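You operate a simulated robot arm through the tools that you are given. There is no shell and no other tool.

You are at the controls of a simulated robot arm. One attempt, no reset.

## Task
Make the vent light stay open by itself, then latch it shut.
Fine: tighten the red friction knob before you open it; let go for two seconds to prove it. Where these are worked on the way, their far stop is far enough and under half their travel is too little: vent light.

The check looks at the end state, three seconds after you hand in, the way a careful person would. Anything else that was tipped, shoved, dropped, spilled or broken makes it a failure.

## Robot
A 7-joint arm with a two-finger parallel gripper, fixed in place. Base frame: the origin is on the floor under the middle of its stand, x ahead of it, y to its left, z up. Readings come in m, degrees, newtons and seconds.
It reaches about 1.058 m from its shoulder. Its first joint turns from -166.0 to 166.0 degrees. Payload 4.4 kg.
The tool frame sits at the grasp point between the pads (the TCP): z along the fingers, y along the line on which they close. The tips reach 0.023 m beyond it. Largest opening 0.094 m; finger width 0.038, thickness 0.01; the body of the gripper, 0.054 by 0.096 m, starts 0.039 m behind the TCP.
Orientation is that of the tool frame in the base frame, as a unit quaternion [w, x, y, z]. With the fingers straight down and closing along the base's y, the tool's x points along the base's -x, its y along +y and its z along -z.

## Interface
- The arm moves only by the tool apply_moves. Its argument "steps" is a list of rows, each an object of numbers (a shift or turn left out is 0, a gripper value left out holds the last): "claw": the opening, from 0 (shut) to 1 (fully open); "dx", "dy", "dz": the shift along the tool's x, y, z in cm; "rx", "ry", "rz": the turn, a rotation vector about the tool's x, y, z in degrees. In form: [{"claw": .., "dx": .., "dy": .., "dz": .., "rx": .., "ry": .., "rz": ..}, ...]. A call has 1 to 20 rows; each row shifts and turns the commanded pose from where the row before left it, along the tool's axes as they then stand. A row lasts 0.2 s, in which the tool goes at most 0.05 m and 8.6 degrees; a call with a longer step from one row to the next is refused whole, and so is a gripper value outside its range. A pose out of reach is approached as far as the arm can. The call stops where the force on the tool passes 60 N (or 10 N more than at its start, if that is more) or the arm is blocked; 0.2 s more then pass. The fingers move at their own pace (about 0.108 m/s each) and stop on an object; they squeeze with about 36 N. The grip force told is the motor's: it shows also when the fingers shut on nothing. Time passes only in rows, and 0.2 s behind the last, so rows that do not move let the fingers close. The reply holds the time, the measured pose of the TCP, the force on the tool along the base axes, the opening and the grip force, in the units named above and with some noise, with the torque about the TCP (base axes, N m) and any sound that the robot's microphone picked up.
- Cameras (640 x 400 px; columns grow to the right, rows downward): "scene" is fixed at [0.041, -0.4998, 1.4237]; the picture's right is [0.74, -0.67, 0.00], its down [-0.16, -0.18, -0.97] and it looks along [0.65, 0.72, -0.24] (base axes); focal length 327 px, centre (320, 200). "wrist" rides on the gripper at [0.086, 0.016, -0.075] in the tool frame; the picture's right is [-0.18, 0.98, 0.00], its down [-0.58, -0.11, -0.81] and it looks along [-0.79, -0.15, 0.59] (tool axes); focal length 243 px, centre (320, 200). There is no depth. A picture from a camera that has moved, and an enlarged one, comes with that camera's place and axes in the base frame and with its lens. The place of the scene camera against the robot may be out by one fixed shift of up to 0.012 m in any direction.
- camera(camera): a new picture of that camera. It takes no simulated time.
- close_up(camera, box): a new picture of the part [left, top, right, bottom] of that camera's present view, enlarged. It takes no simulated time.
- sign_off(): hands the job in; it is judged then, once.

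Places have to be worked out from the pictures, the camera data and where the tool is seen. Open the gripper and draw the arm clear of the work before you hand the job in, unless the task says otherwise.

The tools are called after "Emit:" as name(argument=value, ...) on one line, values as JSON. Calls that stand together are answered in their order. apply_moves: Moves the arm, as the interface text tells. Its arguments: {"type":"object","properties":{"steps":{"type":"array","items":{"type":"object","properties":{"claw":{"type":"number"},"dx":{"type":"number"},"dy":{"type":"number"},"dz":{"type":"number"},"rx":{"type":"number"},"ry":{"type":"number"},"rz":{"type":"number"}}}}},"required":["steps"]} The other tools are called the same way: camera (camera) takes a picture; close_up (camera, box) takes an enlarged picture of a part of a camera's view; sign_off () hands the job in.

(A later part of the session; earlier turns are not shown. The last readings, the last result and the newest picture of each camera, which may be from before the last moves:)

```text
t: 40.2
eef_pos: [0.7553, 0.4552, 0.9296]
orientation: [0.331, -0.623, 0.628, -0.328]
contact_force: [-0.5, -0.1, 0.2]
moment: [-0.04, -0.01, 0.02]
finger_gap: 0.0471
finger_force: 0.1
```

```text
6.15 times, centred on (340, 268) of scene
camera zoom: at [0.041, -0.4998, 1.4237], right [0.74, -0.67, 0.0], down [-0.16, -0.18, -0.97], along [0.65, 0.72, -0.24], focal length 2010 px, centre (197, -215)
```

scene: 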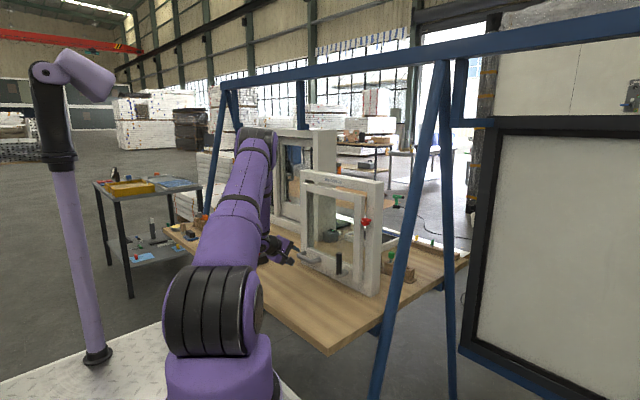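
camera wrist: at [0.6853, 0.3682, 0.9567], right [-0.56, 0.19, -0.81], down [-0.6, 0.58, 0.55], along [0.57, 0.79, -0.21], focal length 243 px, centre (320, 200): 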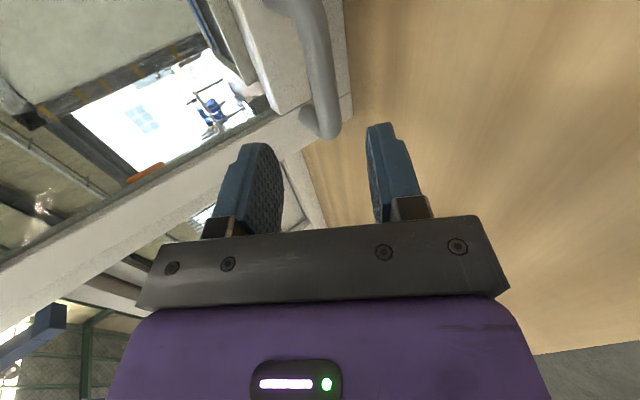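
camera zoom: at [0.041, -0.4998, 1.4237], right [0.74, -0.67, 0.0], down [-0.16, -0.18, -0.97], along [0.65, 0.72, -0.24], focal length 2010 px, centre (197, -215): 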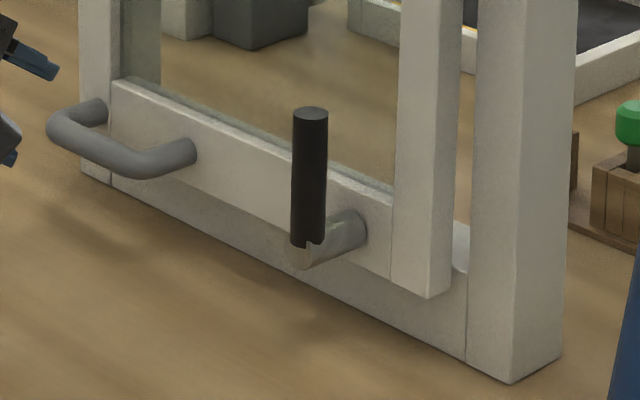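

The sash shifted ~5 mm and stayed there, consistent with a latch with slack. I'll go to the lever, turning the gripper so the fingers close along y and the camera looks at it from the front.

Emit:
apply_moves(steps=[{"dx": 4, "dy": -1.5, "dz": -1.5}, {"dx": 4, "dy": -1.5, "dz": -1.5}, {"dx": 4, "dy": -1.5, "dz": -1.5}, {"dx": 4, "dy": -1.0, "dz": -1}, {"dx": 3.9, "dz": -1}, {"rz": 8.2}, {"rz": 8.2}, {"rz": 8.2}, {"rz": 8.2}, {"rz": 8.2}, {"rz": 8.2}, {"rz": 8.2}, {"rz": 8.2}, {"rz": 8.2}, {"rz": 8.2}, {"rz": 8.0}, {}])

Emit:
camera(camera="wrist")

Emit:
camera(camera="scene")

```text
t: 43.8
eef_pos: [0.732, 0.258, 1.0102]
orientation: [0.465, 0.003, 0.885, 0.003]
contact_force: [0.8, -0.1, 1.0]
moment: [0.04, 0.0, -0.02]
finger_gap: 0.0471
finger_force: 0.2
```

```text
taken
camera wrist: at [0.6228, 0.2731, 0.9806], right [0.11, 0.98, 0.16], down [-0.33, -0.11, 0.94], along [0.94, -0.15, 0.32], focal length 243 px, centre (320, 200)
```

wrist: 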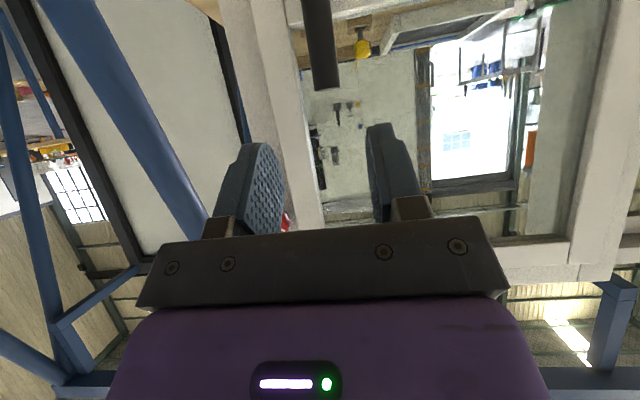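

```text
taken
```

scene: 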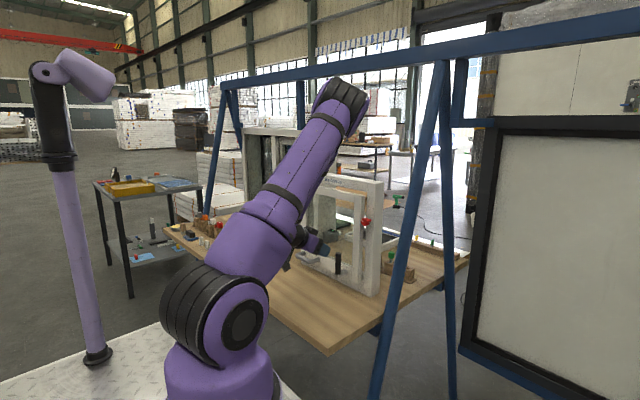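

The lever tip is at about [0.828, 0.259, 0.960], right along the tool axis. I'll move forward 11.4 cm so the fingers straddle the lever near its upper half.

Emit:
apply_moves(steps=[{"dz": 3}, {"dz": 3}, {"dz": 2.5}, {"dz": 1.5}, {"dz": 1.4}, {}])

Emit:
camera(camera="wrist")

Emit:
close_up(camera="scene", box=[280, 200, 400, 300])

```text
t: 45.2
eef_pos: [0.8269, 0.2567, 0.945]
orientation: [0.465, 0.003, 0.885, 0.001]
contact_force: [0.1, -0.3, -0.8]
moment: [-0.01, -0.03, 0.01]
finger_gap: 0.0469
finger_force: 0.2
```

```text
taken
camera wrist: at [0.7174, 0.2724, 0.9143], right [0.11, 0.98, 0.16], down [-0.33, -0.11, 0.94], along [0.94, -0.15, 0.32], focal length 243 px, centre (320, 200)
```

wrist: 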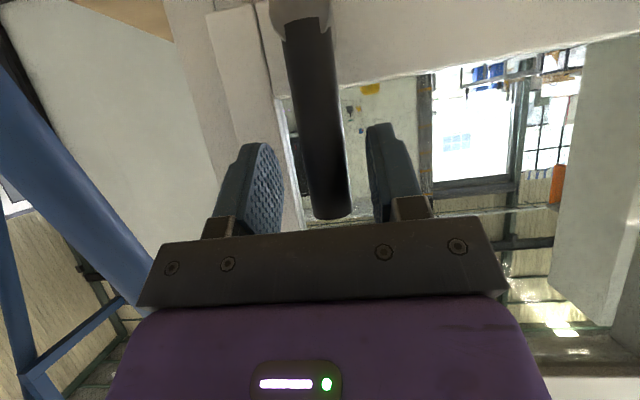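

```text
4.00 times, centred on (340, 250) of scene
camera zoom: at [0.041, -0.4998, 1.4237], right [0.74, -0.67, 0.0], down [-0.16, -0.18, -0.97], along [0.65, 0.72, -0.24], focal length 1306 px, centre (240, 0)
```

zoom: 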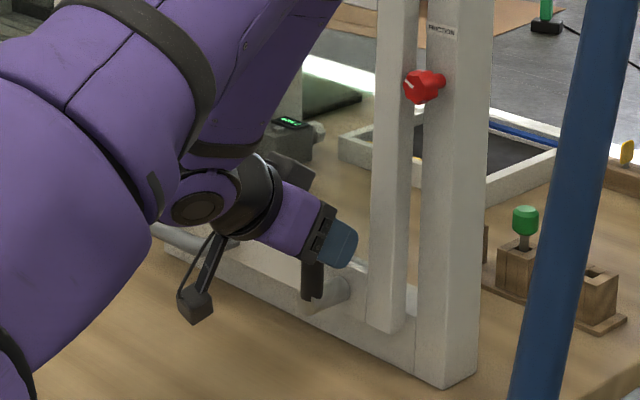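

The lever is between the fingers. I'll close on it gently, then try a small turn to the left (counter-clockwise) and read the force.

Emit:
apply_moves(steps=[{"claw": 0.0}, {}, {}, {}])

```text
t: 46.2
eef_pos: [0.8256, 0.2582, 0.9444]
orientation: [0.464, 0.003, 0.886, 0.002]
contact_force: [9.0, 22.6, 1.2]
moment: [1.55, 0.28, 0.13]
finger_gap: 0.0205
finger_force: 44.3
```

The lever pulls the tool toward +y by 23 N (it sits ~2 mm left). I'll turn left by 4° including that offset and check.

Emit:
apply_moves(steps=[{"dy": 0.2}, {"dy": 0.27, "rz": -1.65, "rx": 1.13}, {"dy": 0.27, "rz": -1.65, "rx": 1.13}, {}])

```text
t: 47.2
eef_pos: [0.8261, 0.2617, 0.9444]
orientation: [0.464, -0.012, 0.885, -0.031]
contact_force: [-2.5, -12.3, -1.9]
moment: [1.81, -0.34, -0.19]
finger_gap: 0.0222
finger_force: 45.2
```

To the left, it resists (force reversed, torque +1.8 N m). I'll undo that and try turning to the right.

Emit:
apply_moves(steps=[{"dy": -0.27, "rz": 1.65, "rx": -1.13}, {"dy": -0.27, "rz": 1.65, "rx": -1.13}, {"dy": -0.27, "rz": 1.65, "rx": -1.13}, {"dy": -0.27, "rz": 1.65, "rx": -1.13}, {}])

Emit:
camera(camera="wrist")

```text
t: 48.4
eef_pos: [0.8288, 0.2543, 0.9447]
orientation: [0.464, 0.018, 0.885, 0.034]
contact_force: [7.5, 7.8, -3.4]
moment: [0.52, -0.55, 0.04]
finger_gap: 0.0205
finger_force: 44.9
```

```text
taken
camera wrist: at [0.7171, 0.2725, 0.9164], right [0.11, 0.97, 0.23], down [-0.33, -0.18, 0.93], along [0.94, -0.17, 0.3], focal length 243 px, centre (320, 200)
```

wrist: 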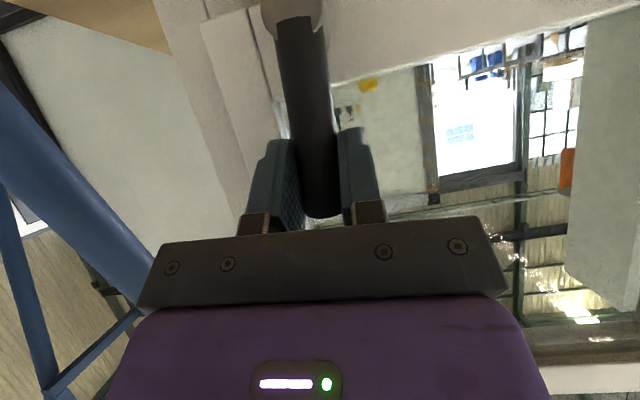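

Turning right is easy (low force). I'll continue right in steps, checking forces.

Emit:
apply_moves(steps=[{"dy": -0.4, "dx": 0.015, "dz": 0.01, "rz": 2.47, "rx": -1.7}, {"dy": -0.4, "dx": 0.015, "dz": 0.01, "rz": 2.47, "rx": -1.7}, {"dy": -0.4, "dx": 0.015, "dz": 0.01, "rz": 2.47, "rx": -1.7}, {"dy": -0.4, "dx": 0.015, "dz": 0.01, "rz": 2.47, "rx": -1.7}, {}])

Emit:
camera(camera="wrist")

```text
t: 49.6
eef_pos: [0.8261, 0.2395, 0.9433]
orientation: [0.46, 0.068, 0.877, 0.126]
contact_force: [8.3, 24.3, -2.4]
moment: [1.49, 0.04, 0.05]
finger_gap: 0.0209
finger_force: 45.0
```

```text
taken
camera wrist: at [0.7171, 0.263, 0.9182], right [0.11, 0.9, 0.42], down [-0.33, -0.37, 0.87], along [0.94, -0.23, 0.26], focal length 243 px, centre (320, 200)
```

wrist: 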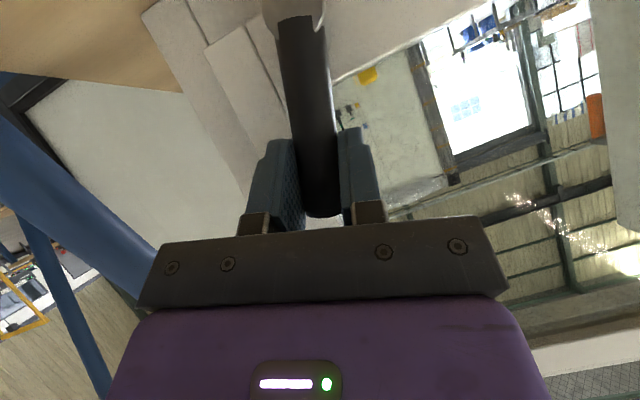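

Net torque about the spindle is only ~0.4 N m, so it turns freely to the right; the sideways force is just arc mismatch. I'll continue with a slightly smaller radius.

Emit:
apply_moves(steps=[{"dy": -0.3, "dx": 0.02, "dz": 0.013, "rz": 3.3, "rx": -2.26}, {"dy": -0.48, "dx": 0.02, "dz": 0.013, "rz": 3.3, "rx": -2.26}, {"dy": -0.48, "dx": 0.02, "dz": 0.013, "rz": 3.3, "rx": -2.26}, {"dy": -0.48, "dx": 0.02, "dz": 0.013, "rz": 3.3, "rx": -2.26}, {}])

```text
t: 50.8
eef_pos: [0.8266, 0.2237, 0.9335]
orientation: [0.447, 0.131, 0.85, 0.245]
contact_force: [0.8, 22.7, -6.8]
moment: [1.13, 0.35, 0.39]
finger_gap: 0.0206
finger_force: 45.2
```

Still smooth (net spindle torque near zero), at ~32°. I'll correct the arc inward by ~1 mm and continue to ~48°.

Emit:
apply_moves(steps=[{"dy": -0.36, "dx": 0.1, "dz": 0.07, "rz": 3.3, "rx": -2.26}, {"dy": -0.46, "dx": 0.03, "dz": 0.02, "rz": 3.3, "rx": -2.26}, {"dy": -0.46, "dx": 0.03, "dz": 0.02, "rz": 3.3, "rx": -2.26}, {"dy": -0.46, "dx": 0.03, "dz": 0.02, "rz": 3.3, "rx": -2.26}, {}])

Emit:
camera(camera="wrist")

Emit:
close_up(camera="scene", box=[280, 200, 400, 300])

```text
t: 52.0
eef_pos: [0.8465, 0.1912, 0.9664]
orientation: [0.427, 0.158, 0.832, 0.316]
contact_force: [0.0, -0.5, 0.2]
moment: [-0.02, 0.0, 0.01]
finger_gap: 0.0
finger_force: 42.4
out of reach, approached as far as the arm can: row 1, 2, 3, 4
```

```text
taken
camera wrist: at [0.7372, 0.2204, 0.9547], right [0.1, 0.64, 0.76], down [-0.31, -0.71, 0.64], along [0.94, -0.3, 0.13], focal length 243 px, centre (320, 200)
```

wrist: 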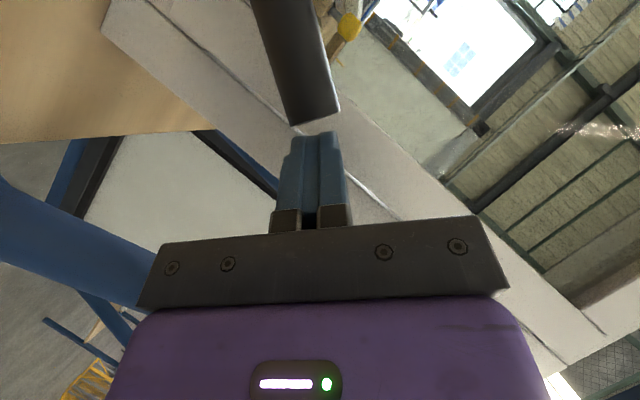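

```text
4.00 times, centred on (340, 250) of scene
camera zoom: at [0.041, -0.4998, 1.4237], right [0.74, -0.67, 0.0], down [-0.16, -0.18, -0.97], along [0.65, 0.72, -0.24], focal length 1306 px, centre (240, 0)
```

zoom: 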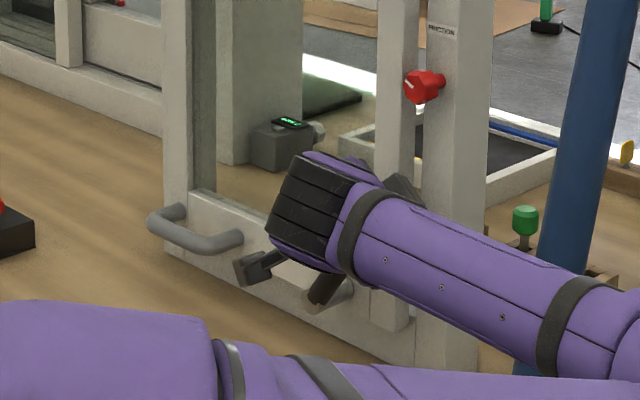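

The arm hit its joint range, slipped off the lever and swung its elbow around. I must see the whole scene before any further move.

Emit:
camera(camera="scene")

Emit:
camera(camera="wrist")

```text
taken
```

scene: 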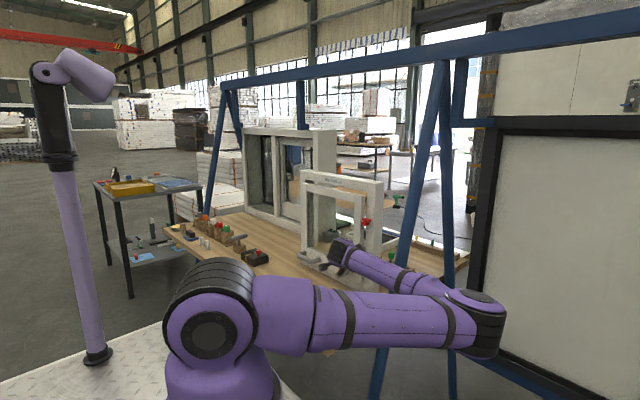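

```text
taken
camera wrist: at [0.7372, 0.2204, 0.9547], right [0.1, 0.64, 0.76], down [-0.31, -0.71, 0.64], along [0.94, -0.3, 0.13], focal length 243 px, centre (320, 200)
```

wrist: 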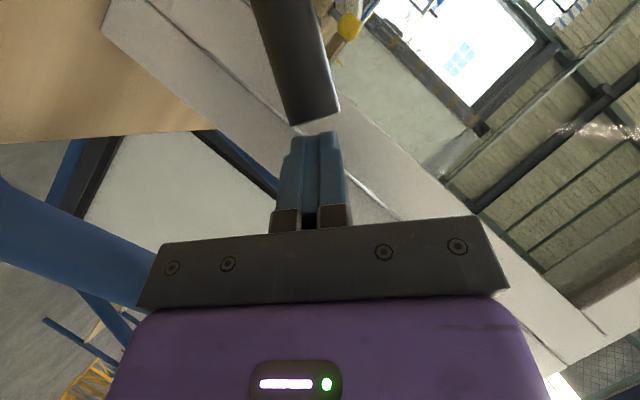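

The elbow swung out to the right, but the tool feels no contact and everything looks undisturbed; the lever is tilted right now. I'll retreat from the window in small steps.

Emit:
apply_moves(steps=[{"dx": 0.4, "dy": 0.8, "dz": -2.0}, {"dx": 0.4, "dy": 0.8, "dz": -2.2}, {"dx": 0.4, "dy": 0.8, "dz": -2.2}, {"dx": 0.4, "dy": 0.8, "dz": -2.2}, {}])

Emit:
camera(camera="scene")

Emit:
camera(camera="wrist")

```text
t: 53.2
eef_pos: [0.7766, 0.1745, 1.0183]
orientation: [0.429, 0.175, 0.823, 0.328]
contact_force: [-0.2, 0.3, 0.6]
moment: [-0.01, -0.02, 0.05]
finger_gap: 0.0001
finger_force: 42.7
out of reach, approached as far as the arm can: row 1
```

```text
taken
```

scene: 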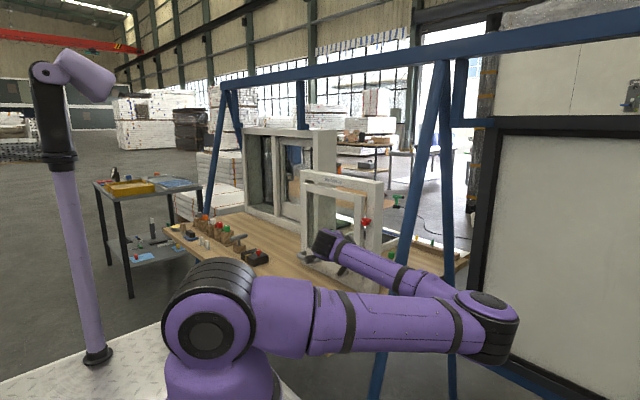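

```text
taken
camera wrist: at [0.6664, 0.206, 1.0091], right [0.11, 0.61, 0.79], down [-0.33, -0.72, 0.6], along [0.94, -0.33, 0.12], focal length 243 px, centre (320, 200)
```

wrist: 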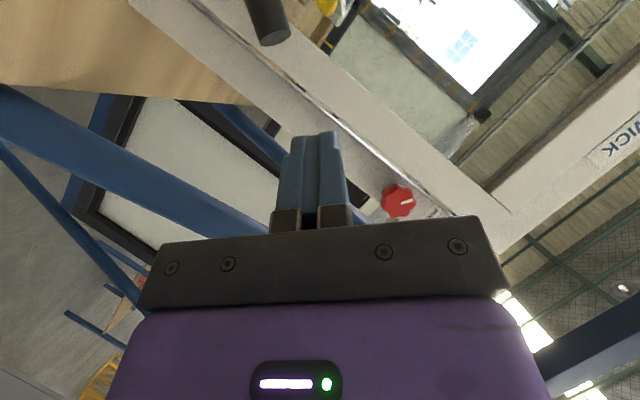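

Nothing is disturbed. I'll back away up and to the rear while unwinding the wrist, aiming to recover an elbow-up posture.

Emit:
apply_moves(steps=[{"rz": -8, "dz": -2, "dy": 1}, {"rz": -8, "dz": -2, "dy": 1}, {"rz": -8, "dz": -2, "dy": 1}, {"rz": -8, "dz": -1, "dy": 0.5}, {"rz": -8}, {"rz": -8}])

Emit:
camera(camera="scene")

```text
t: 54.6
eef_pos: [0.7147, 0.1758, 1.0681]
orientation: [0.525, -0.176, 0.823, 0.125]
contact_force: [1.0, 0.4, -0.3]
moment: [0.02, -0.01, 0.04]
finger_gap: 0.0
finger_force: 42.3
```

```text
taken
```

scene: 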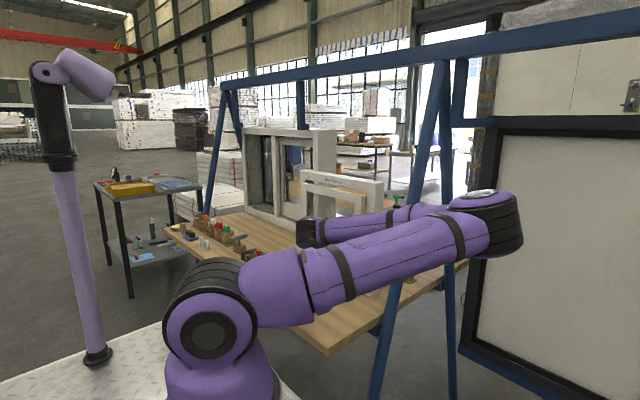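

The elbow is rising again as I unwind. I'll take out the 25° yaw, keep unwinding the wrist, and open the fingers.

Emit:
apply_moves(steps=[{"rx": 5.7, "rz": 2.6, "claw": 0.5}, {"rx": 5.7, "rz": 2.6}, {"rx": 5.7, "rz": 2.6}, {"rx": 5.7, "rz": 2.6}, {"rz": -8}, {"rz": -8}, {"rz": -8}, {"rz": -8}, {"rz": -8}])

Emit:
camera(camera="scene")

Emit:
camera(camera="wrist")

```text
t: 56.6
eef_pos: [0.7139, 0.1767, 1.0677]
orientation: [0.506, -0.284, 0.795, -0.177]
contact_force: [0.5, 0.0, -0.2]
moment: [-0.02, 0.0, 0.03]
finger_gap: 0.0473
finger_force: 0.0
```

```text
taken
```

scene: 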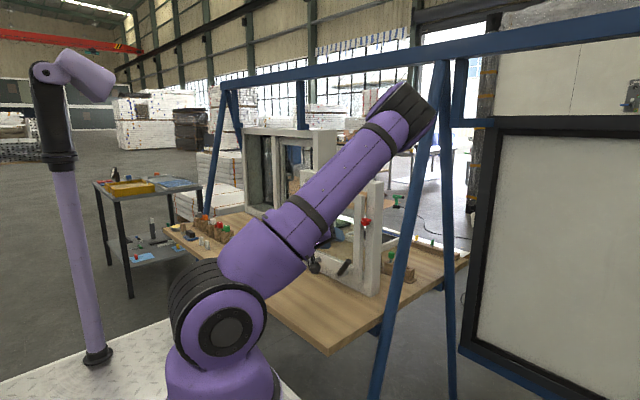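

```text
taken
camera wrist: at [0.6153, 0.1334, 1.029], right [-0.21, 0.88, -0.43], down [-0.51, 0.28, 0.81], along [0.83, 0.39, 0.39], focal length 243 px, centre (320, 200)
```

wrist: 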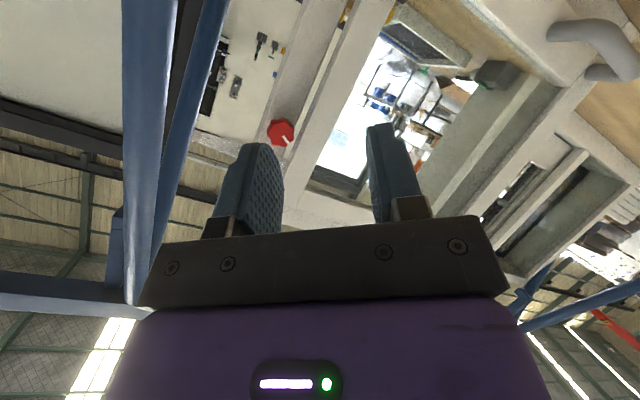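

The elbow swings with wrist roll, so roll angles from about −180° to −90° should be comfortable and also suit the lever. I'll roll the wrist to about −145° here in free space and check.

Emit:
apply_moves(steps=[{"rz": -8.2}, {"rz": -8.2}, {"rz": -8.2}, {"rz": -8.2}, {"rz": -8.2}, {"rz": -8.2}, {"rz": -8.2}, {"rz": -8.2}, {"rz": -8.2}, {"rz": -8.2}, {"rz": -8.2}, {"rz": -8.2}, {"rz": -8.2}])

Emit:
camera(camera="scene")

Emit:
camera(camera="wrist")

```text
t: 59.4
eef_pos: [0.7147, 0.1773, 1.0683]
orientation: [-0.161, 0.807, -0.249, 0.511]
contact_force: [0.8, 0.0, -1.0]
moment: [-0.01, 0.0, 0.01]
finger_gap: 0.0469
finger_force: 0.0
```

```text
taken
```

scene: 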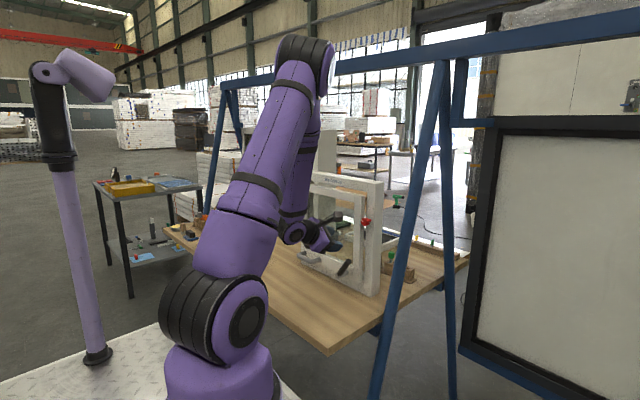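

```text
taken
camera wrist: at [0.6747, 0.1134, 1.1552], right [-0.3, -0.71, -0.64], down [-0.91, 0.41, -0.04], along [0.29, 0.57, -0.77], focal length 243 px, centre (320, 200)
```

wrist: 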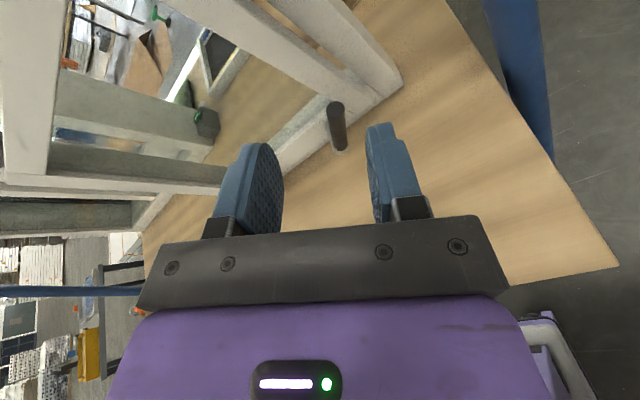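

That works: elbow up, camera above. I'll look closely at the lever and window state.

Emit:
close_up(camera="wrist", box=[240, 60, 420, 200])

Emit:
close_up(camera="scene", box=[280, 160, 400, 300])

```text
2.86 times, centred on (330, 130) of wrist
camera zoom: at [0.6747, 0.1134, 1.1552], right [-0.3, -0.71, -0.64], down [-0.91, 0.41, -0.04], along [0.29, 0.57, -0.77], focal length 693 px, centre (291, 400)
```

zoom: 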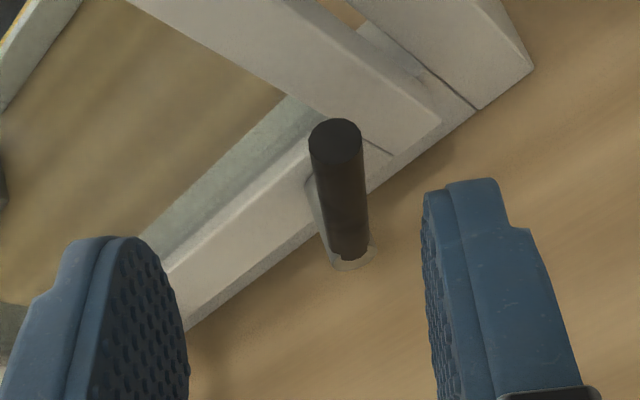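

```text
2.86 times, centred on (340, 230) of scene
camera zoom: at [0.041, -0.4998, 1.4237], right [0.74, -0.67, 0.0], down [-0.16, -0.18, -0.97], along [0.65, 0.72, -0.24], focal length 933 px, centre (263, 114)
```

zoom: 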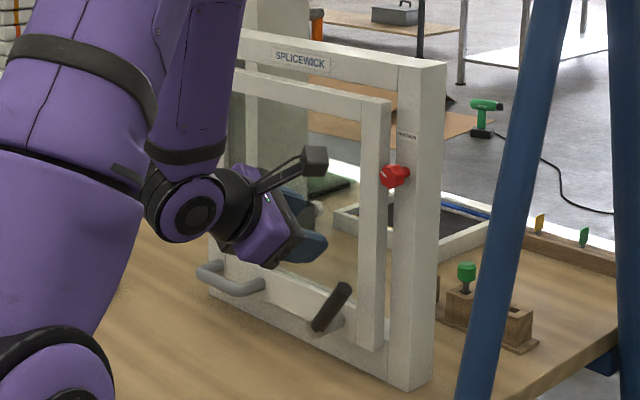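

Lever tilt is ~35° to the right. I'll line the fingers up with the lever (they are already perpendicular to it) and approach, stopping short to check.

Emit:
apply_moves(steps=[{"dx": -3.1, "dy": 0.4}, {"dx": -3.1, "dy": 0.4}, {"dx": -3.1, "dy": 0.4}, {"dz": 3}, {"dz": 3}, {"dz": 3}, {"dz": 2}, {}])

Emit:
camera(camera="wrist")

Emit:
close_up(camera="scene", box=[280, 200, 400, 300])

```text
t: 61.2
eef_pos: [0.7784, 0.2195, 0.9439]
orientation: [-0.161, 0.806, -0.249, 0.512]
contact_force: [-0.4, -0.5, 0.1]
moment: [0.05, -0.01, -0.02]
finger_gap: 0.0472
finger_force: 0.0
```

```text
taken
camera wrist: at [0.7378, 0.1566, 1.031], right [-0.3, -0.71, -0.64], down [-0.91, 0.41, -0.03], along [0.29, 0.57, -0.77], focal length 243 px, centre (320, 200)
```

wrist: 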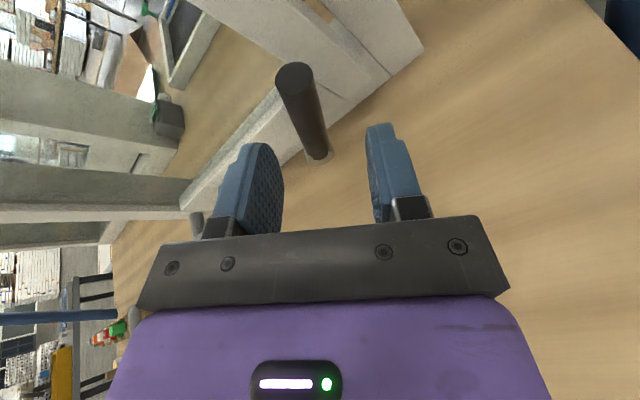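

```text
4.00 times, centred on (340, 250) of scene
camera zoom: at [0.041, -0.4998, 1.4237], right [0.74, -0.67, 0.0], down [-0.16, -0.18, -0.97], along [0.65, 0.72, -0.24], focal length 1306 px, centre (240, 0)
```

zoom: 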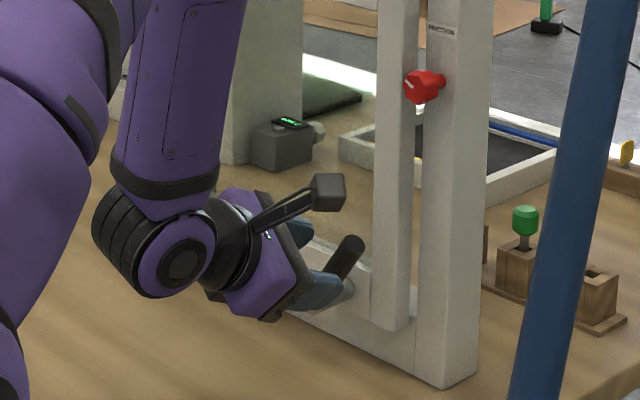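

The lever is ~8 mm off the finger midline. I'll shift, advance 5 cm (keeping the tips off the sash), and close on it.

Emit:
apply_moves(steps=[{"dy": -0.8}, {"dz": 2}, {"dz": 1.5}, {"dz": 1.5}, {}, {"claw": 0.0}, {}, {}, {}])

Emit:
camera(camera="wrist")

```text
t: 63.2
eef_pos: [0.8252, 0.2276, 0.9307]
orientation: [-0.163, 0.806, -0.248, 0.512]
contact_force: [7.0, 15.0, 13.6]
moment: [1.27, 0.65, 0.82]
finger_gap: 0.0209
finger_force: 45.2
```

```text
taken
camera wrist: at [0.7846, 0.1645, 1.0168], right [-0.29, -0.71, -0.64], down [-0.91, 0.41, -0.04], along [0.29, 0.58, -0.76], focal length 243 px, centre (320, 200)
```

wrist: 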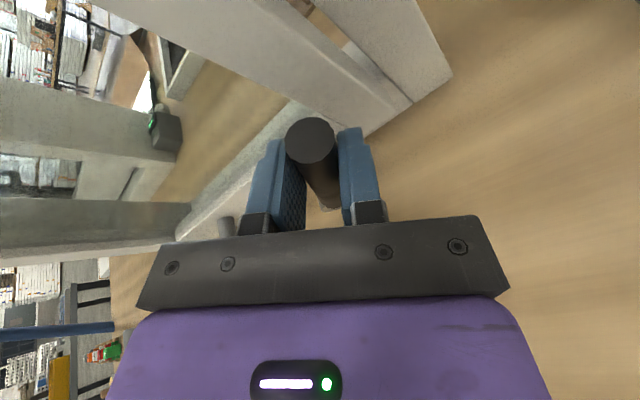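

Gripped on the lever again. I'll relieve the 1.5 mm offset and turn it further right along its arc.

Emit:
apply_moves(steps=[{"dy": -0.12}, {"dx": 0.04, "dy": 0.46, "dz": 0.1, "rx": 1.42, "ry": -0.95, "rz": 3.62}, {"dx": 0.04, "dy": 0.46, "dz": 0.1, "rx": 1.42, "ry": -0.95, "rz": 3.62}, {"dx": 0.04, "dy": 0.46, "dz": 0.1, "rx": 1.42, "ry": -0.95, "rz": 3.62}, {"dx": 0.04, "dy": 0.46, "dz": 0.1, "rx": 1.42, "ry": -0.95, "rz": 3.62}, {}])

```text
t: 64.6
eef_pos: [0.8253, 0.2129, 0.9193]
orientation: [-0.273, 0.776, -0.317, 0.471]
contact_force: [-7.4, 16.5, 22.5]
moment: [1.81, -0.42, -0.06]
finger_gap: 0.0206
finger_force: 44.7
```

Still no real resistance about the spindle. I'll continue with a smaller arc radius.

Emit:
apply_moves(steps=[{"dx": 0.02, "dy": 0.22, "dz": 0.05, "rx": 1.42, "ry": -0.95, "rz": 3.62}, {"dx": 0.03, "dy": 0.39, "dz": 0.085, "rx": 1.42, "ry": -0.95, "rz": 3.62}, {"dx": 0.03, "dy": 0.39, "dz": 0.085, "rx": 1.42, "ry": -0.95, "rz": 3.62}, {"dx": 0.03, "dy": 0.39, "dz": 0.085, "rx": 1.42, "ry": -0.95, "rz": 3.62}, {}])

Emit:
camera(camera="wrist")

```text
t: 65.8
eef_pos: [0.8256, 0.2066, 0.9094]
orientation: [-0.35, 0.744, -0.365, 0.436]
contact_force: [-3.2, 6.7, -2.2]
moment: [0.18, -0.49, -1.11]
finger_gap: 0.0207
finger_force: 44.9
out of reach, approached as far as the arm can: row 4
```

```text
taken
camera wrist: at [0.7851, 0.1088, 0.9562], right [-0.3, -0.32, -0.9], down [-0.91, 0.38, 0.17], along [0.29, 0.87, -0.41], focal length 243 px, centre (320, 200)
```

wrist: 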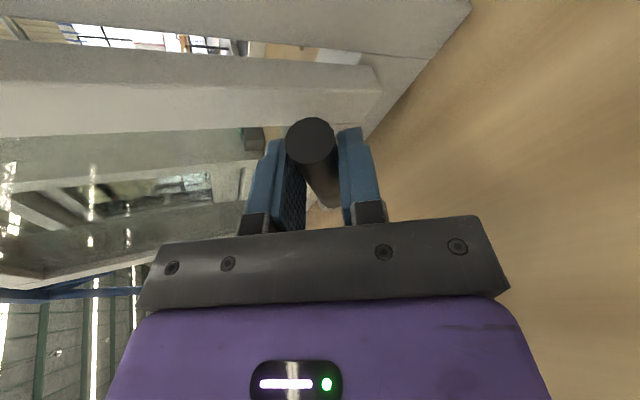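

At ~60° now, with an out-of-reach note on the last row. I'll check the arm posture and lever.

Emit:
camera(camera="scene")

Emit:
close_up(camera="scene", box=[280, 200, 400, 300])

```text
taken
```

scene: 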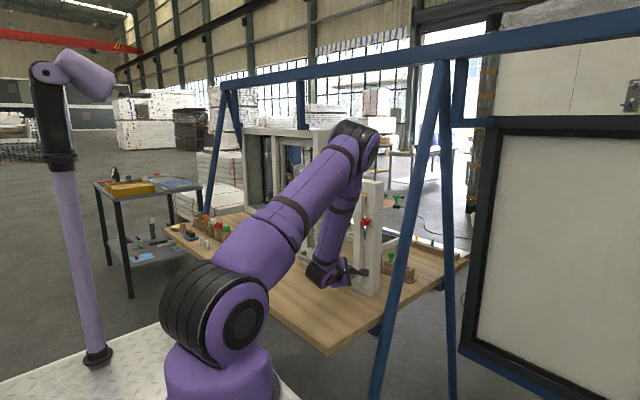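

```text
4.00 times, centred on (340, 250) of scene
camera zoom: at [0.041, -0.4998, 1.4237], right [0.74, -0.67, 0.0], down [-0.16, -0.18, -0.97], along [0.65, 0.72, -0.24], focal length 1306 px, centre (240, 0)
```

zoom: 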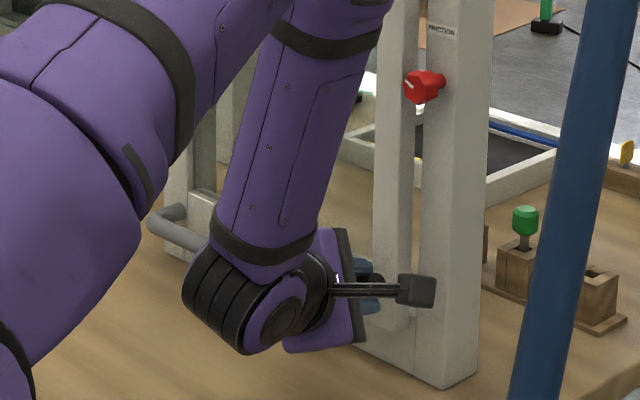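

The lever is at ~60°, wrist flexion is near its limit. I'll test whether the sash is released by pulling gently 6 mm toward me via the lever.

Emit:
apply_moves(steps=[{"dx": -0.07, "dy": 0.05, "dz": -0.18}, {"dx": -0.07, "dy": 0.05, "dz": -0.18}, {"dx": -0.07, "dy": 0.05, "dz": -0.18}, {}])

```text
t: 66.8
eef_pos: [0.8207, 0.2055, 0.9104]
orientation: [-0.352, 0.742, -0.365, 0.438]
contact_force: [12.8, -5.5, 9.0]
moment: [0.34, 0.62, 0.84]
finger_gap: 0.0204
finger_force: 44.6
```

The sash followed 5 mm with ~13 N. I'll pull another 1 cm.

Emit:
apply_moves(steps=[{"dx": -0.09, "dy": 0.06, "dz": -0.23}, {"dx": -0.09, "dy": 0.06, "dz": -0.23}, {"dx": -0.09, "dy": 0.06, "dz": -0.23}, {"dx": -0.09, "dy": 0.06, "dz": -0.23}, {}])

Emit:
close_up(camera="scene", box=[280, 160, 400, 300])

```text
t: 68.0
eef_pos: [0.8101, 0.2056, 0.9108]
orientation: [-0.353, 0.742, -0.366, 0.437]
contact_force: [16.5, -11.1, 35.9]
moment: [1.67, -0.21, 0.19]
finger_gap: 0.021
finger_force: 45.2
```

```text
2.86 times, centred on (340, 230) of scene
camera zoom: at [0.041, -0.4998, 1.4237], right [0.74, -0.67, 0.0], down [-0.16, -0.18, -0.97], along [0.65, 0.72, -0.24], focal length 933 px, centre (263, 114)
```

zoom: 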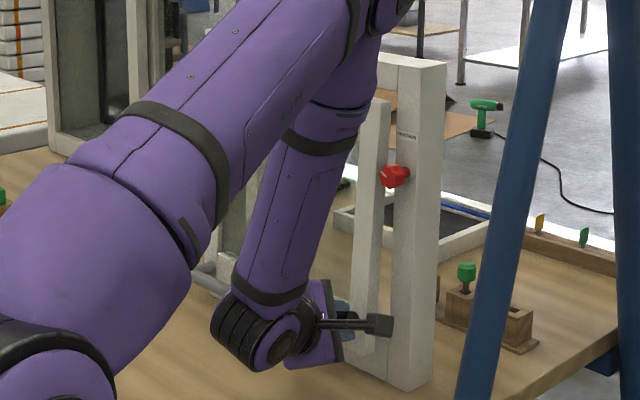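

The sash is released and swinging (top-hung: the bottom moved ~2 cm, the top stayed). I'll let go of the lever, retreat, and check that it holds.

Emit:
apply_moves(steps=[{"claw": 0.5}, {}, {}, {"dz": -2}, {"dz": -3}, {"dz": -3}, {"dz": -3}])

Emit:
camera(camera="wrist")

Emit:
camera(camera="scene")

```text
t: 69.6
eef_pos: [0.7101, 0.1825, 0.9501]
orientation: [-0.352, 0.743, -0.365, 0.436]
contact_force: [-0.2, 0.0, -0.7]
moment: [-0.01, 0.01, 0.04]
finger_gap: 0.0469
finger_force: 0.1
```

```text
taken
camera wrist: at [0.6705, 0.0869, 0.9966], right [-0.3, -0.32, -0.9], down [-0.91, 0.38, 0.16], along [0.29, 0.87, -0.41], focal length 243 px, centre (320, 200)
```

wrist: 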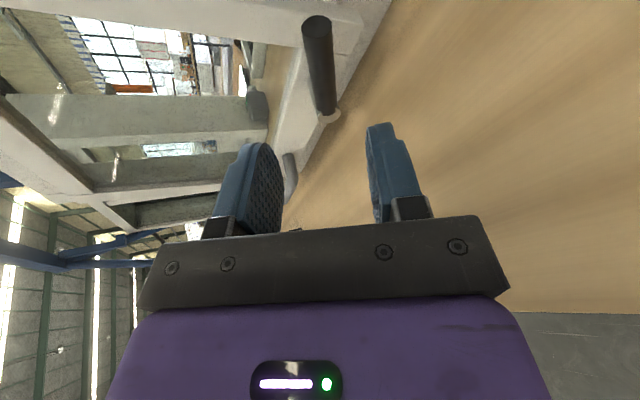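

```text
taken
```

scene: 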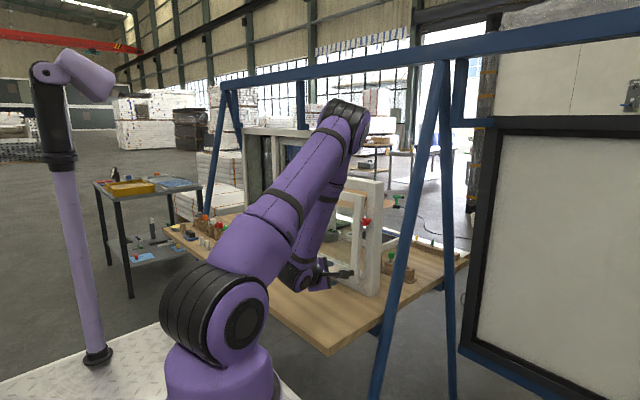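

Released cleanly and the sash holds slightly open. I'll reorient to the handle-grasp orientation (closing vertically, 35° down) and slide left to the handle.

Emit:
apply_moves(steps=[{"rx": -3.08, "ry": 1.62, "rz": 6.22}, {"rx": -3.08, "ry": 1.62, "rz": 6.22}, {"rx": -3.08, "ry": 1.62, "rz": 6.22}, {"rx": -3.08, "ry": 1.62, "rz": 6.22}, {"rx": -3.08, "ry": 1.62, "rz": 6.22}, {"dx": -4}, {"dx": -4}, {"dx": -4}, {"dx": -4}, {"dx": -4}, {"dx": -4}, {"dx": -3}, {}])

Emit:
camera(camera="wrist")

Emit:
close_up(camera="scene", box=[280, 160, 400, 300])

```text
t: 72.4
eef_pos: [0.7099, 0.4559, 0.9524]
orientation: [0.327, -0.627, 0.628, -0.324]
contact_force: [0.0, -0.9, 0.2]
moment: [-0.01, -0.01, -0.02]
finger_gap: 0.047
finger_force: 0.0
```

```text
taken
camera wrist: at [0.6408, 0.3682, 0.9805], right [-0.56, 0.19, -0.8], down [-0.6, 0.58, 0.56], along [0.57, 0.79, -0.21], focal length 243 px, centre (320, 200)
```

wrist: 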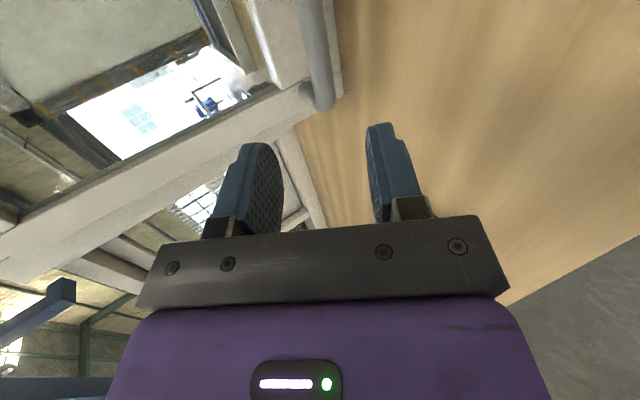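

```text
2.86 times, centred on (340, 230) of scene
camera zoom: at [0.041, -0.4998, 1.4237], right [0.74, -0.67, 0.0], down [-0.16, -0.18, -0.97], along [0.65, 0.72, -0.24], focal length 933 px, centre (263, 114)
```

zoom: 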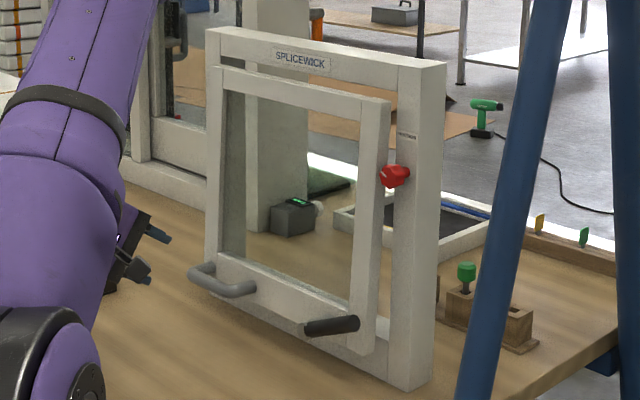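

Sash is ajar ~4° and holding; the lever is now ~70° over. The handle lines up with the tool axis; I'll advance 9 cm and recheck.

Emit:
apply_moves(steps=[{"dz": 3}, {"dz": 3}, {"dz": 3}, {}])

Emit:
camera(camera="wrist")

```text
t: 73.4
eef_pos: [0.7832, 0.4544, 0.8992]
orientation: [0.328, -0.627, 0.627, -0.324]
contact_force: [-0.1, -0.6, -0.1]
moment: [-0.01, 0.01, -0.01]
finger_gap: 0.0471
finger_force: 0.0
```

```text
taken
camera wrist: at [0.7144, 0.367, 0.9284], right [-0.56, 0.19, -0.8], down [-0.6, 0.58, 0.56], along [0.57, 0.79, -0.21], focal length 243 px, centre (320, 200)
```

wrist: 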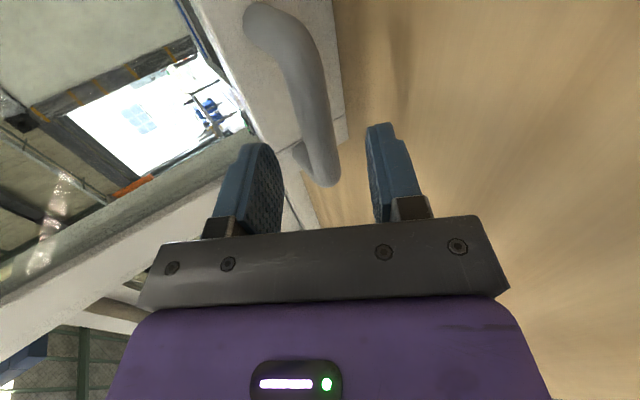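

The bar is well centred, ~4 cm ahead. I'll advance 3.3 cm and close on it.

Emit:
apply_moves(steps=[{"dz": 1.5, "dy": -0.1}, {"dz": 1.0, "dy": -0.1}, {"dz": 0.8}, {}, {"claw": 0.0}, {}, {}, {}])

Emit:
camera(camera="wrist")

```text
t: 75.2
eef_pos: [0.8118, 0.4547, 0.8841]
orientation: [0.328, -0.626, 0.628, -0.325]
contact_force: [1.8, 0.7, 3.2]
moment: [0.82, 0.06, -0.64]
finger_gap: 0.0184
finger_force: 45.3
```

```text
taken
camera wrist: at [0.7414, 0.3676, 0.9117], right [-0.56, 0.19, -0.8], down [-0.6, 0.58, 0.56], along [0.57, 0.79, -0.21], focal length 243 px, centre (320, 200)
```

wrist: 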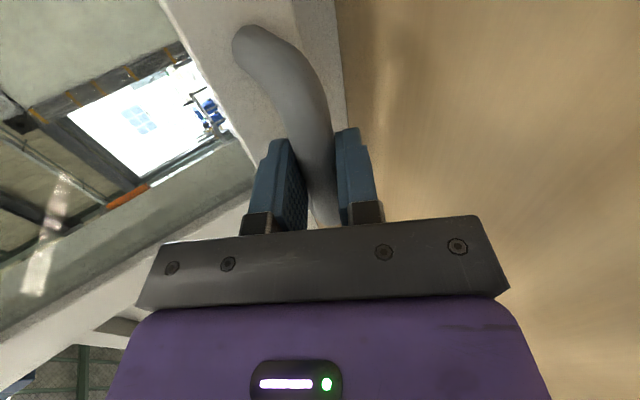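

Handle gripped with low residual force. I'll swing the sash open along an arc about the top hinge (≈[0.89, 1.175]), 2° per row, checking forces.

Emit:
apply_moves(steps=[{"dz": -0.99, "dy": 0.343, "rx": -2}, {"dz": -0.99, "dy": 0.343, "rx": -2}, {"dz": -0.99, "dy": 0.343, "rx": -2}, {"dz": -0.99, "dy": 0.343, "rx": -2}])

Emit:
close_up(camera="scene", box=[280, 160, 400, 300])

```text
t: 76.2
eef_pos: [0.7726, 0.4547, 0.8969]
orientation: [0.284, -0.648, 0.649, -0.28]
contact_force: [8.4, 13.4, 3.0]
moment: [0.34, 0.1, -1.31]
finger_gap: 0.0187
finger_force: 45.1
```

```text
2.86 times, centred on (340, 230) of scene
camera zoom: at [0.041, -0.4998, 1.4237], right [0.74, -0.67, 0.0], down [-0.16, -0.18, -0.97], along [0.65, 0.72, -0.24], focal length 933 px, centre (263, 114)
```

zoom: 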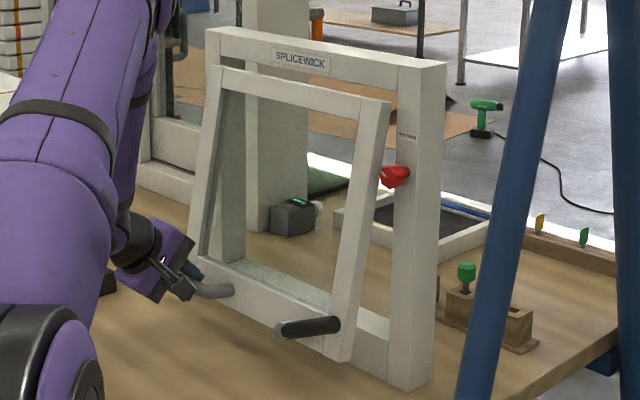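

It opens smoothly with low force. I'll continue along the arc.

Emit:
apply_moves(steps=[{"dz": -1.49, "dy": 0.5, "rx": -3}, {"dz": -1.49, "dy": 0.5, "rx": -3}, {"dz": -1.49, "dy": 0.5, "rx": -3}, {"dz": -1.49, "dy": 0.5, "rx": -3}, {"dz": -1.49, "dy": 0.5, "rx": -3}])

Emit:
camera(camera="scene")

```text
t: 77.4
eef_pos: [0.7045, 0.4546, 0.9364]
orientation: [0.196, -0.68, 0.68, -0.192]
contact_force: [13.8, 21.1, 6.5]
moment: [0.71, -0.06, -1.17]
finger_gap: 0.0187
finger_force: 45.3
```

```text
taken
```

scene: 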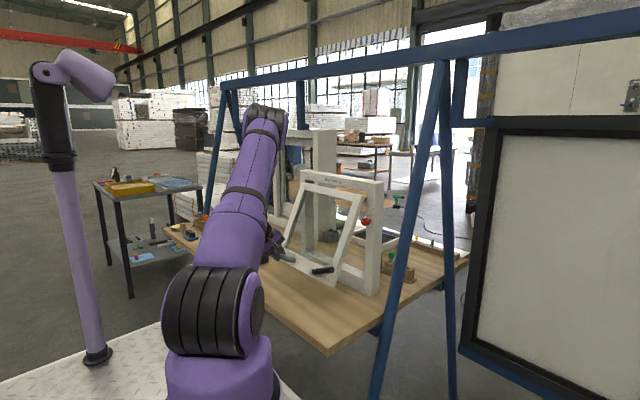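

About 27° open, with a slight +y side force. I'll continue opening with a slight leftward drift to relieve it.

Emit:
apply_moves(steps=[{"dx": -0.12, "dz": -1.49, "dy": 0.5, "rx": -3}, {"dx": -0.05, "dz": -1.49, "dy": 0.5, "rx": -3}, {"dx": -0.05, "dz": -1.49, "dy": 0.5, "rx": -3}, {"dx": -0.03, "dz": -1.49, "dy": 0.5, "rx": -3}])

```text
t: 78.4
eef_pos: [0.6602, 0.4543, 0.9801]
orientation: [0.122, -0.696, 0.698, -0.121]
contact_force: [11.3, -1.1, -0.9]
moment: [1.06, -0.07, -1.33]
finger_gap: 0.0188
finger_force: 44.8
```

~39° now with low forces. I'll continue toward the far stop.

Emit:
apply_moves(steps=[{"dz": -1.49, "dy": 0.5, "rx": -3}, {"dz": -1.49, "dy": 0.5, "rx": -3}, {"dz": -1.49, "dy": 0.5, "rx": -3}, {"dz": -1.0, "dy": 0.34, "rx": -2}])

Emit:
camera(camera="scene")

Emit:
camera(camera="wrist")

```text
t: 79.4
eef_pos: [0.6281, 0.4556, 1.0258]
orientation: [0.056, -0.705, 0.705, -0.054]
contact_force: [13.8, -9.5, -3.1]
moment: [0.06, -0.01, -1.58]
finger_gap: 0.0184
finger_force: 44.8
```

```text
taken
```

scene: 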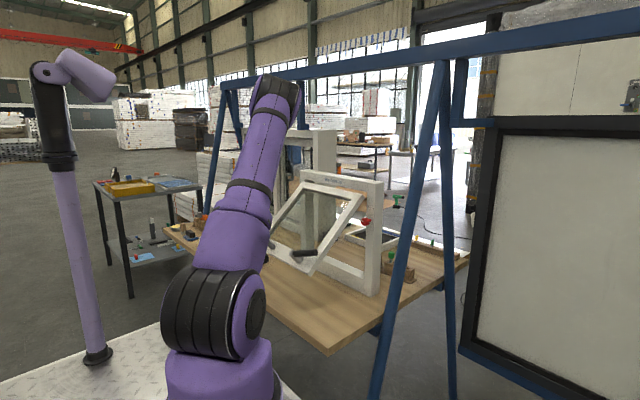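

```text
taken
camera wrist: at [0.6008, 0.3674, 1.0965], right [-0.97, 0.19, -0.15], down [-0.02, 0.58, 0.82], along [0.24, 0.79, -0.56], focal length 243 px, centre (320, 200)
```

wrist: 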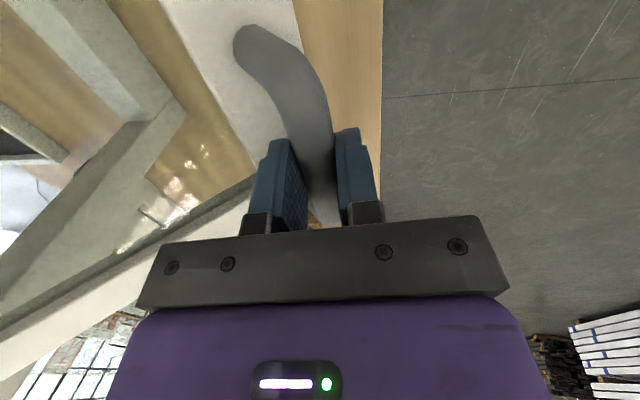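

~50° and no stop yet. I'll continue slowly and watch for a force rise.

Emit:
apply_moves(steps=[{"dx": 0.08, "dz": -1.49, "dy": 0.5, "rx": -3}, {"dz": -1.49, "dy": 0.5, "rx": -3}, {"dz": -1.0, "dy": 0.34, "rx": -2}])

```text
t: 79.9
eef_pos: [0.6267, 0.4531, 1.0361]
orientation: [0.032, -0.704, 0.709, -0.033]
contact_force: [28.0, 18.7, -26.2]
moment: [1.0, -0.31, -0.77]
finger_gap: 0.0187
finger_force: 44.7
stopped in row 2: the force on the tool passed its limit at 120 N (the readings are from after the stop); the commanded pose is now the measured one
```

That spike is the far stop (~51°). I'll let go, lift off clear of the handle, and wait over two seconds.

Emit:
apply_moves(steps=[{"claw": 0.5}, {}, {}, {"dz": -2}, {"dz": -3}, {"dz": -3}, {"dz": -2}])

Emit:
camera(camera="scene")

Emit:
camera(camera="wrist")

```text
t: 81.5
eef_pos: [0.6129, 0.4536, 1.1375]
orientation: [0.032, -0.705, 0.708, -0.032]
contact_force: [-0.6, -1.3, -0.1]
moment: [0.0, 0.03, -0.03]
finger_gap: 0.0468
finger_force: 0.1
```

```text
taken
```

scene: 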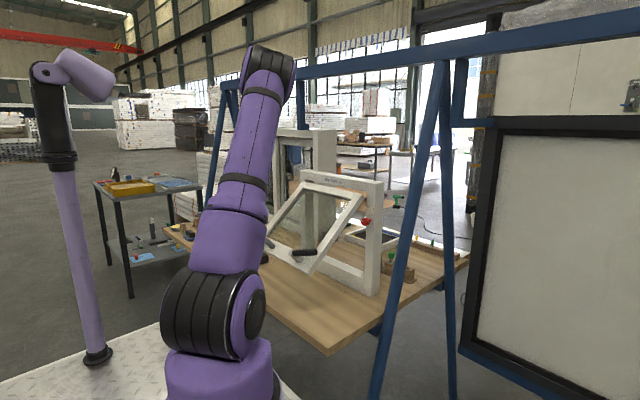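

```text
taken
camera wrist: at [0.5907, 0.3657, 1.209], right [-0.98, 0.19, -0.09], down [0.04, 0.58, 0.81], along [0.2, 0.79, -0.58], focal length 243 px, centre (320, 200)
```

wrist: 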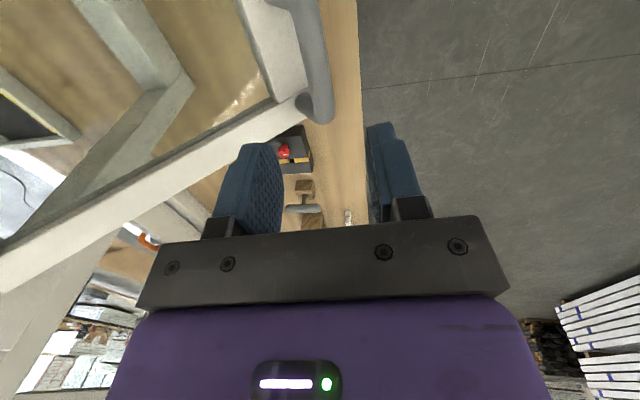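

Released and clear. I'll take a reference close-up, wait well over two seconds, then compare.

Emit:
close_up(camera="scene", box=[240, 160, 400, 300])

Emit:
apply_moves(steps=[{}, {}, {}, {}, {}, {}, {}, {}, {}, {}, {}, {}, {}, {}, {}, {}])

Emit:
close_up(camera="scene", box=[240, 160, 400, 300])

```text
2.86 times, centred on (320, 230) of scene
camera zoom: at [0.041, -0.4998, 1.4237], right [0.74, -0.67, 0.0], down [-0.16, -0.18, -0.97], along [0.65, 0.72, -0.24], focal length 933 px, centre (320, 114)
```

zoom: 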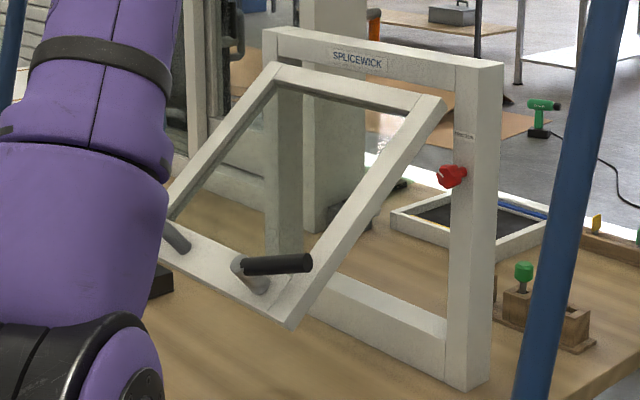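

```text
t: 84.9
eef_pos: [0.6139, 0.4536, 1.1361]
orientation: [0.033, -0.705, 0.708, -0.033]
contact_force: [-0.2, 0.7, -0.3]
moment: [-0.01, -0.03, -0.03]
finger_gap: 0.0469
finger_force: 0.1
```

```text
2.86 times, centred on (320, 230) of scene
camera zoom: at [0.041, -0.4998, 1.4237], right [0.74, -0.67, 0.0], down [-0.16, -0.18, -0.97], along [0.65, 0.72, -0.24], focal length 933 px, centre (320, 114)
```

zoom: 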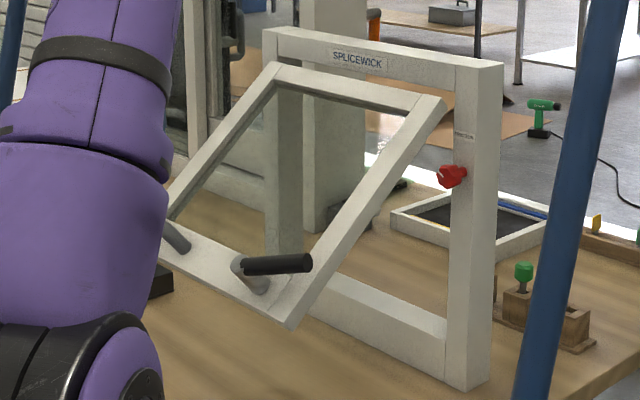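

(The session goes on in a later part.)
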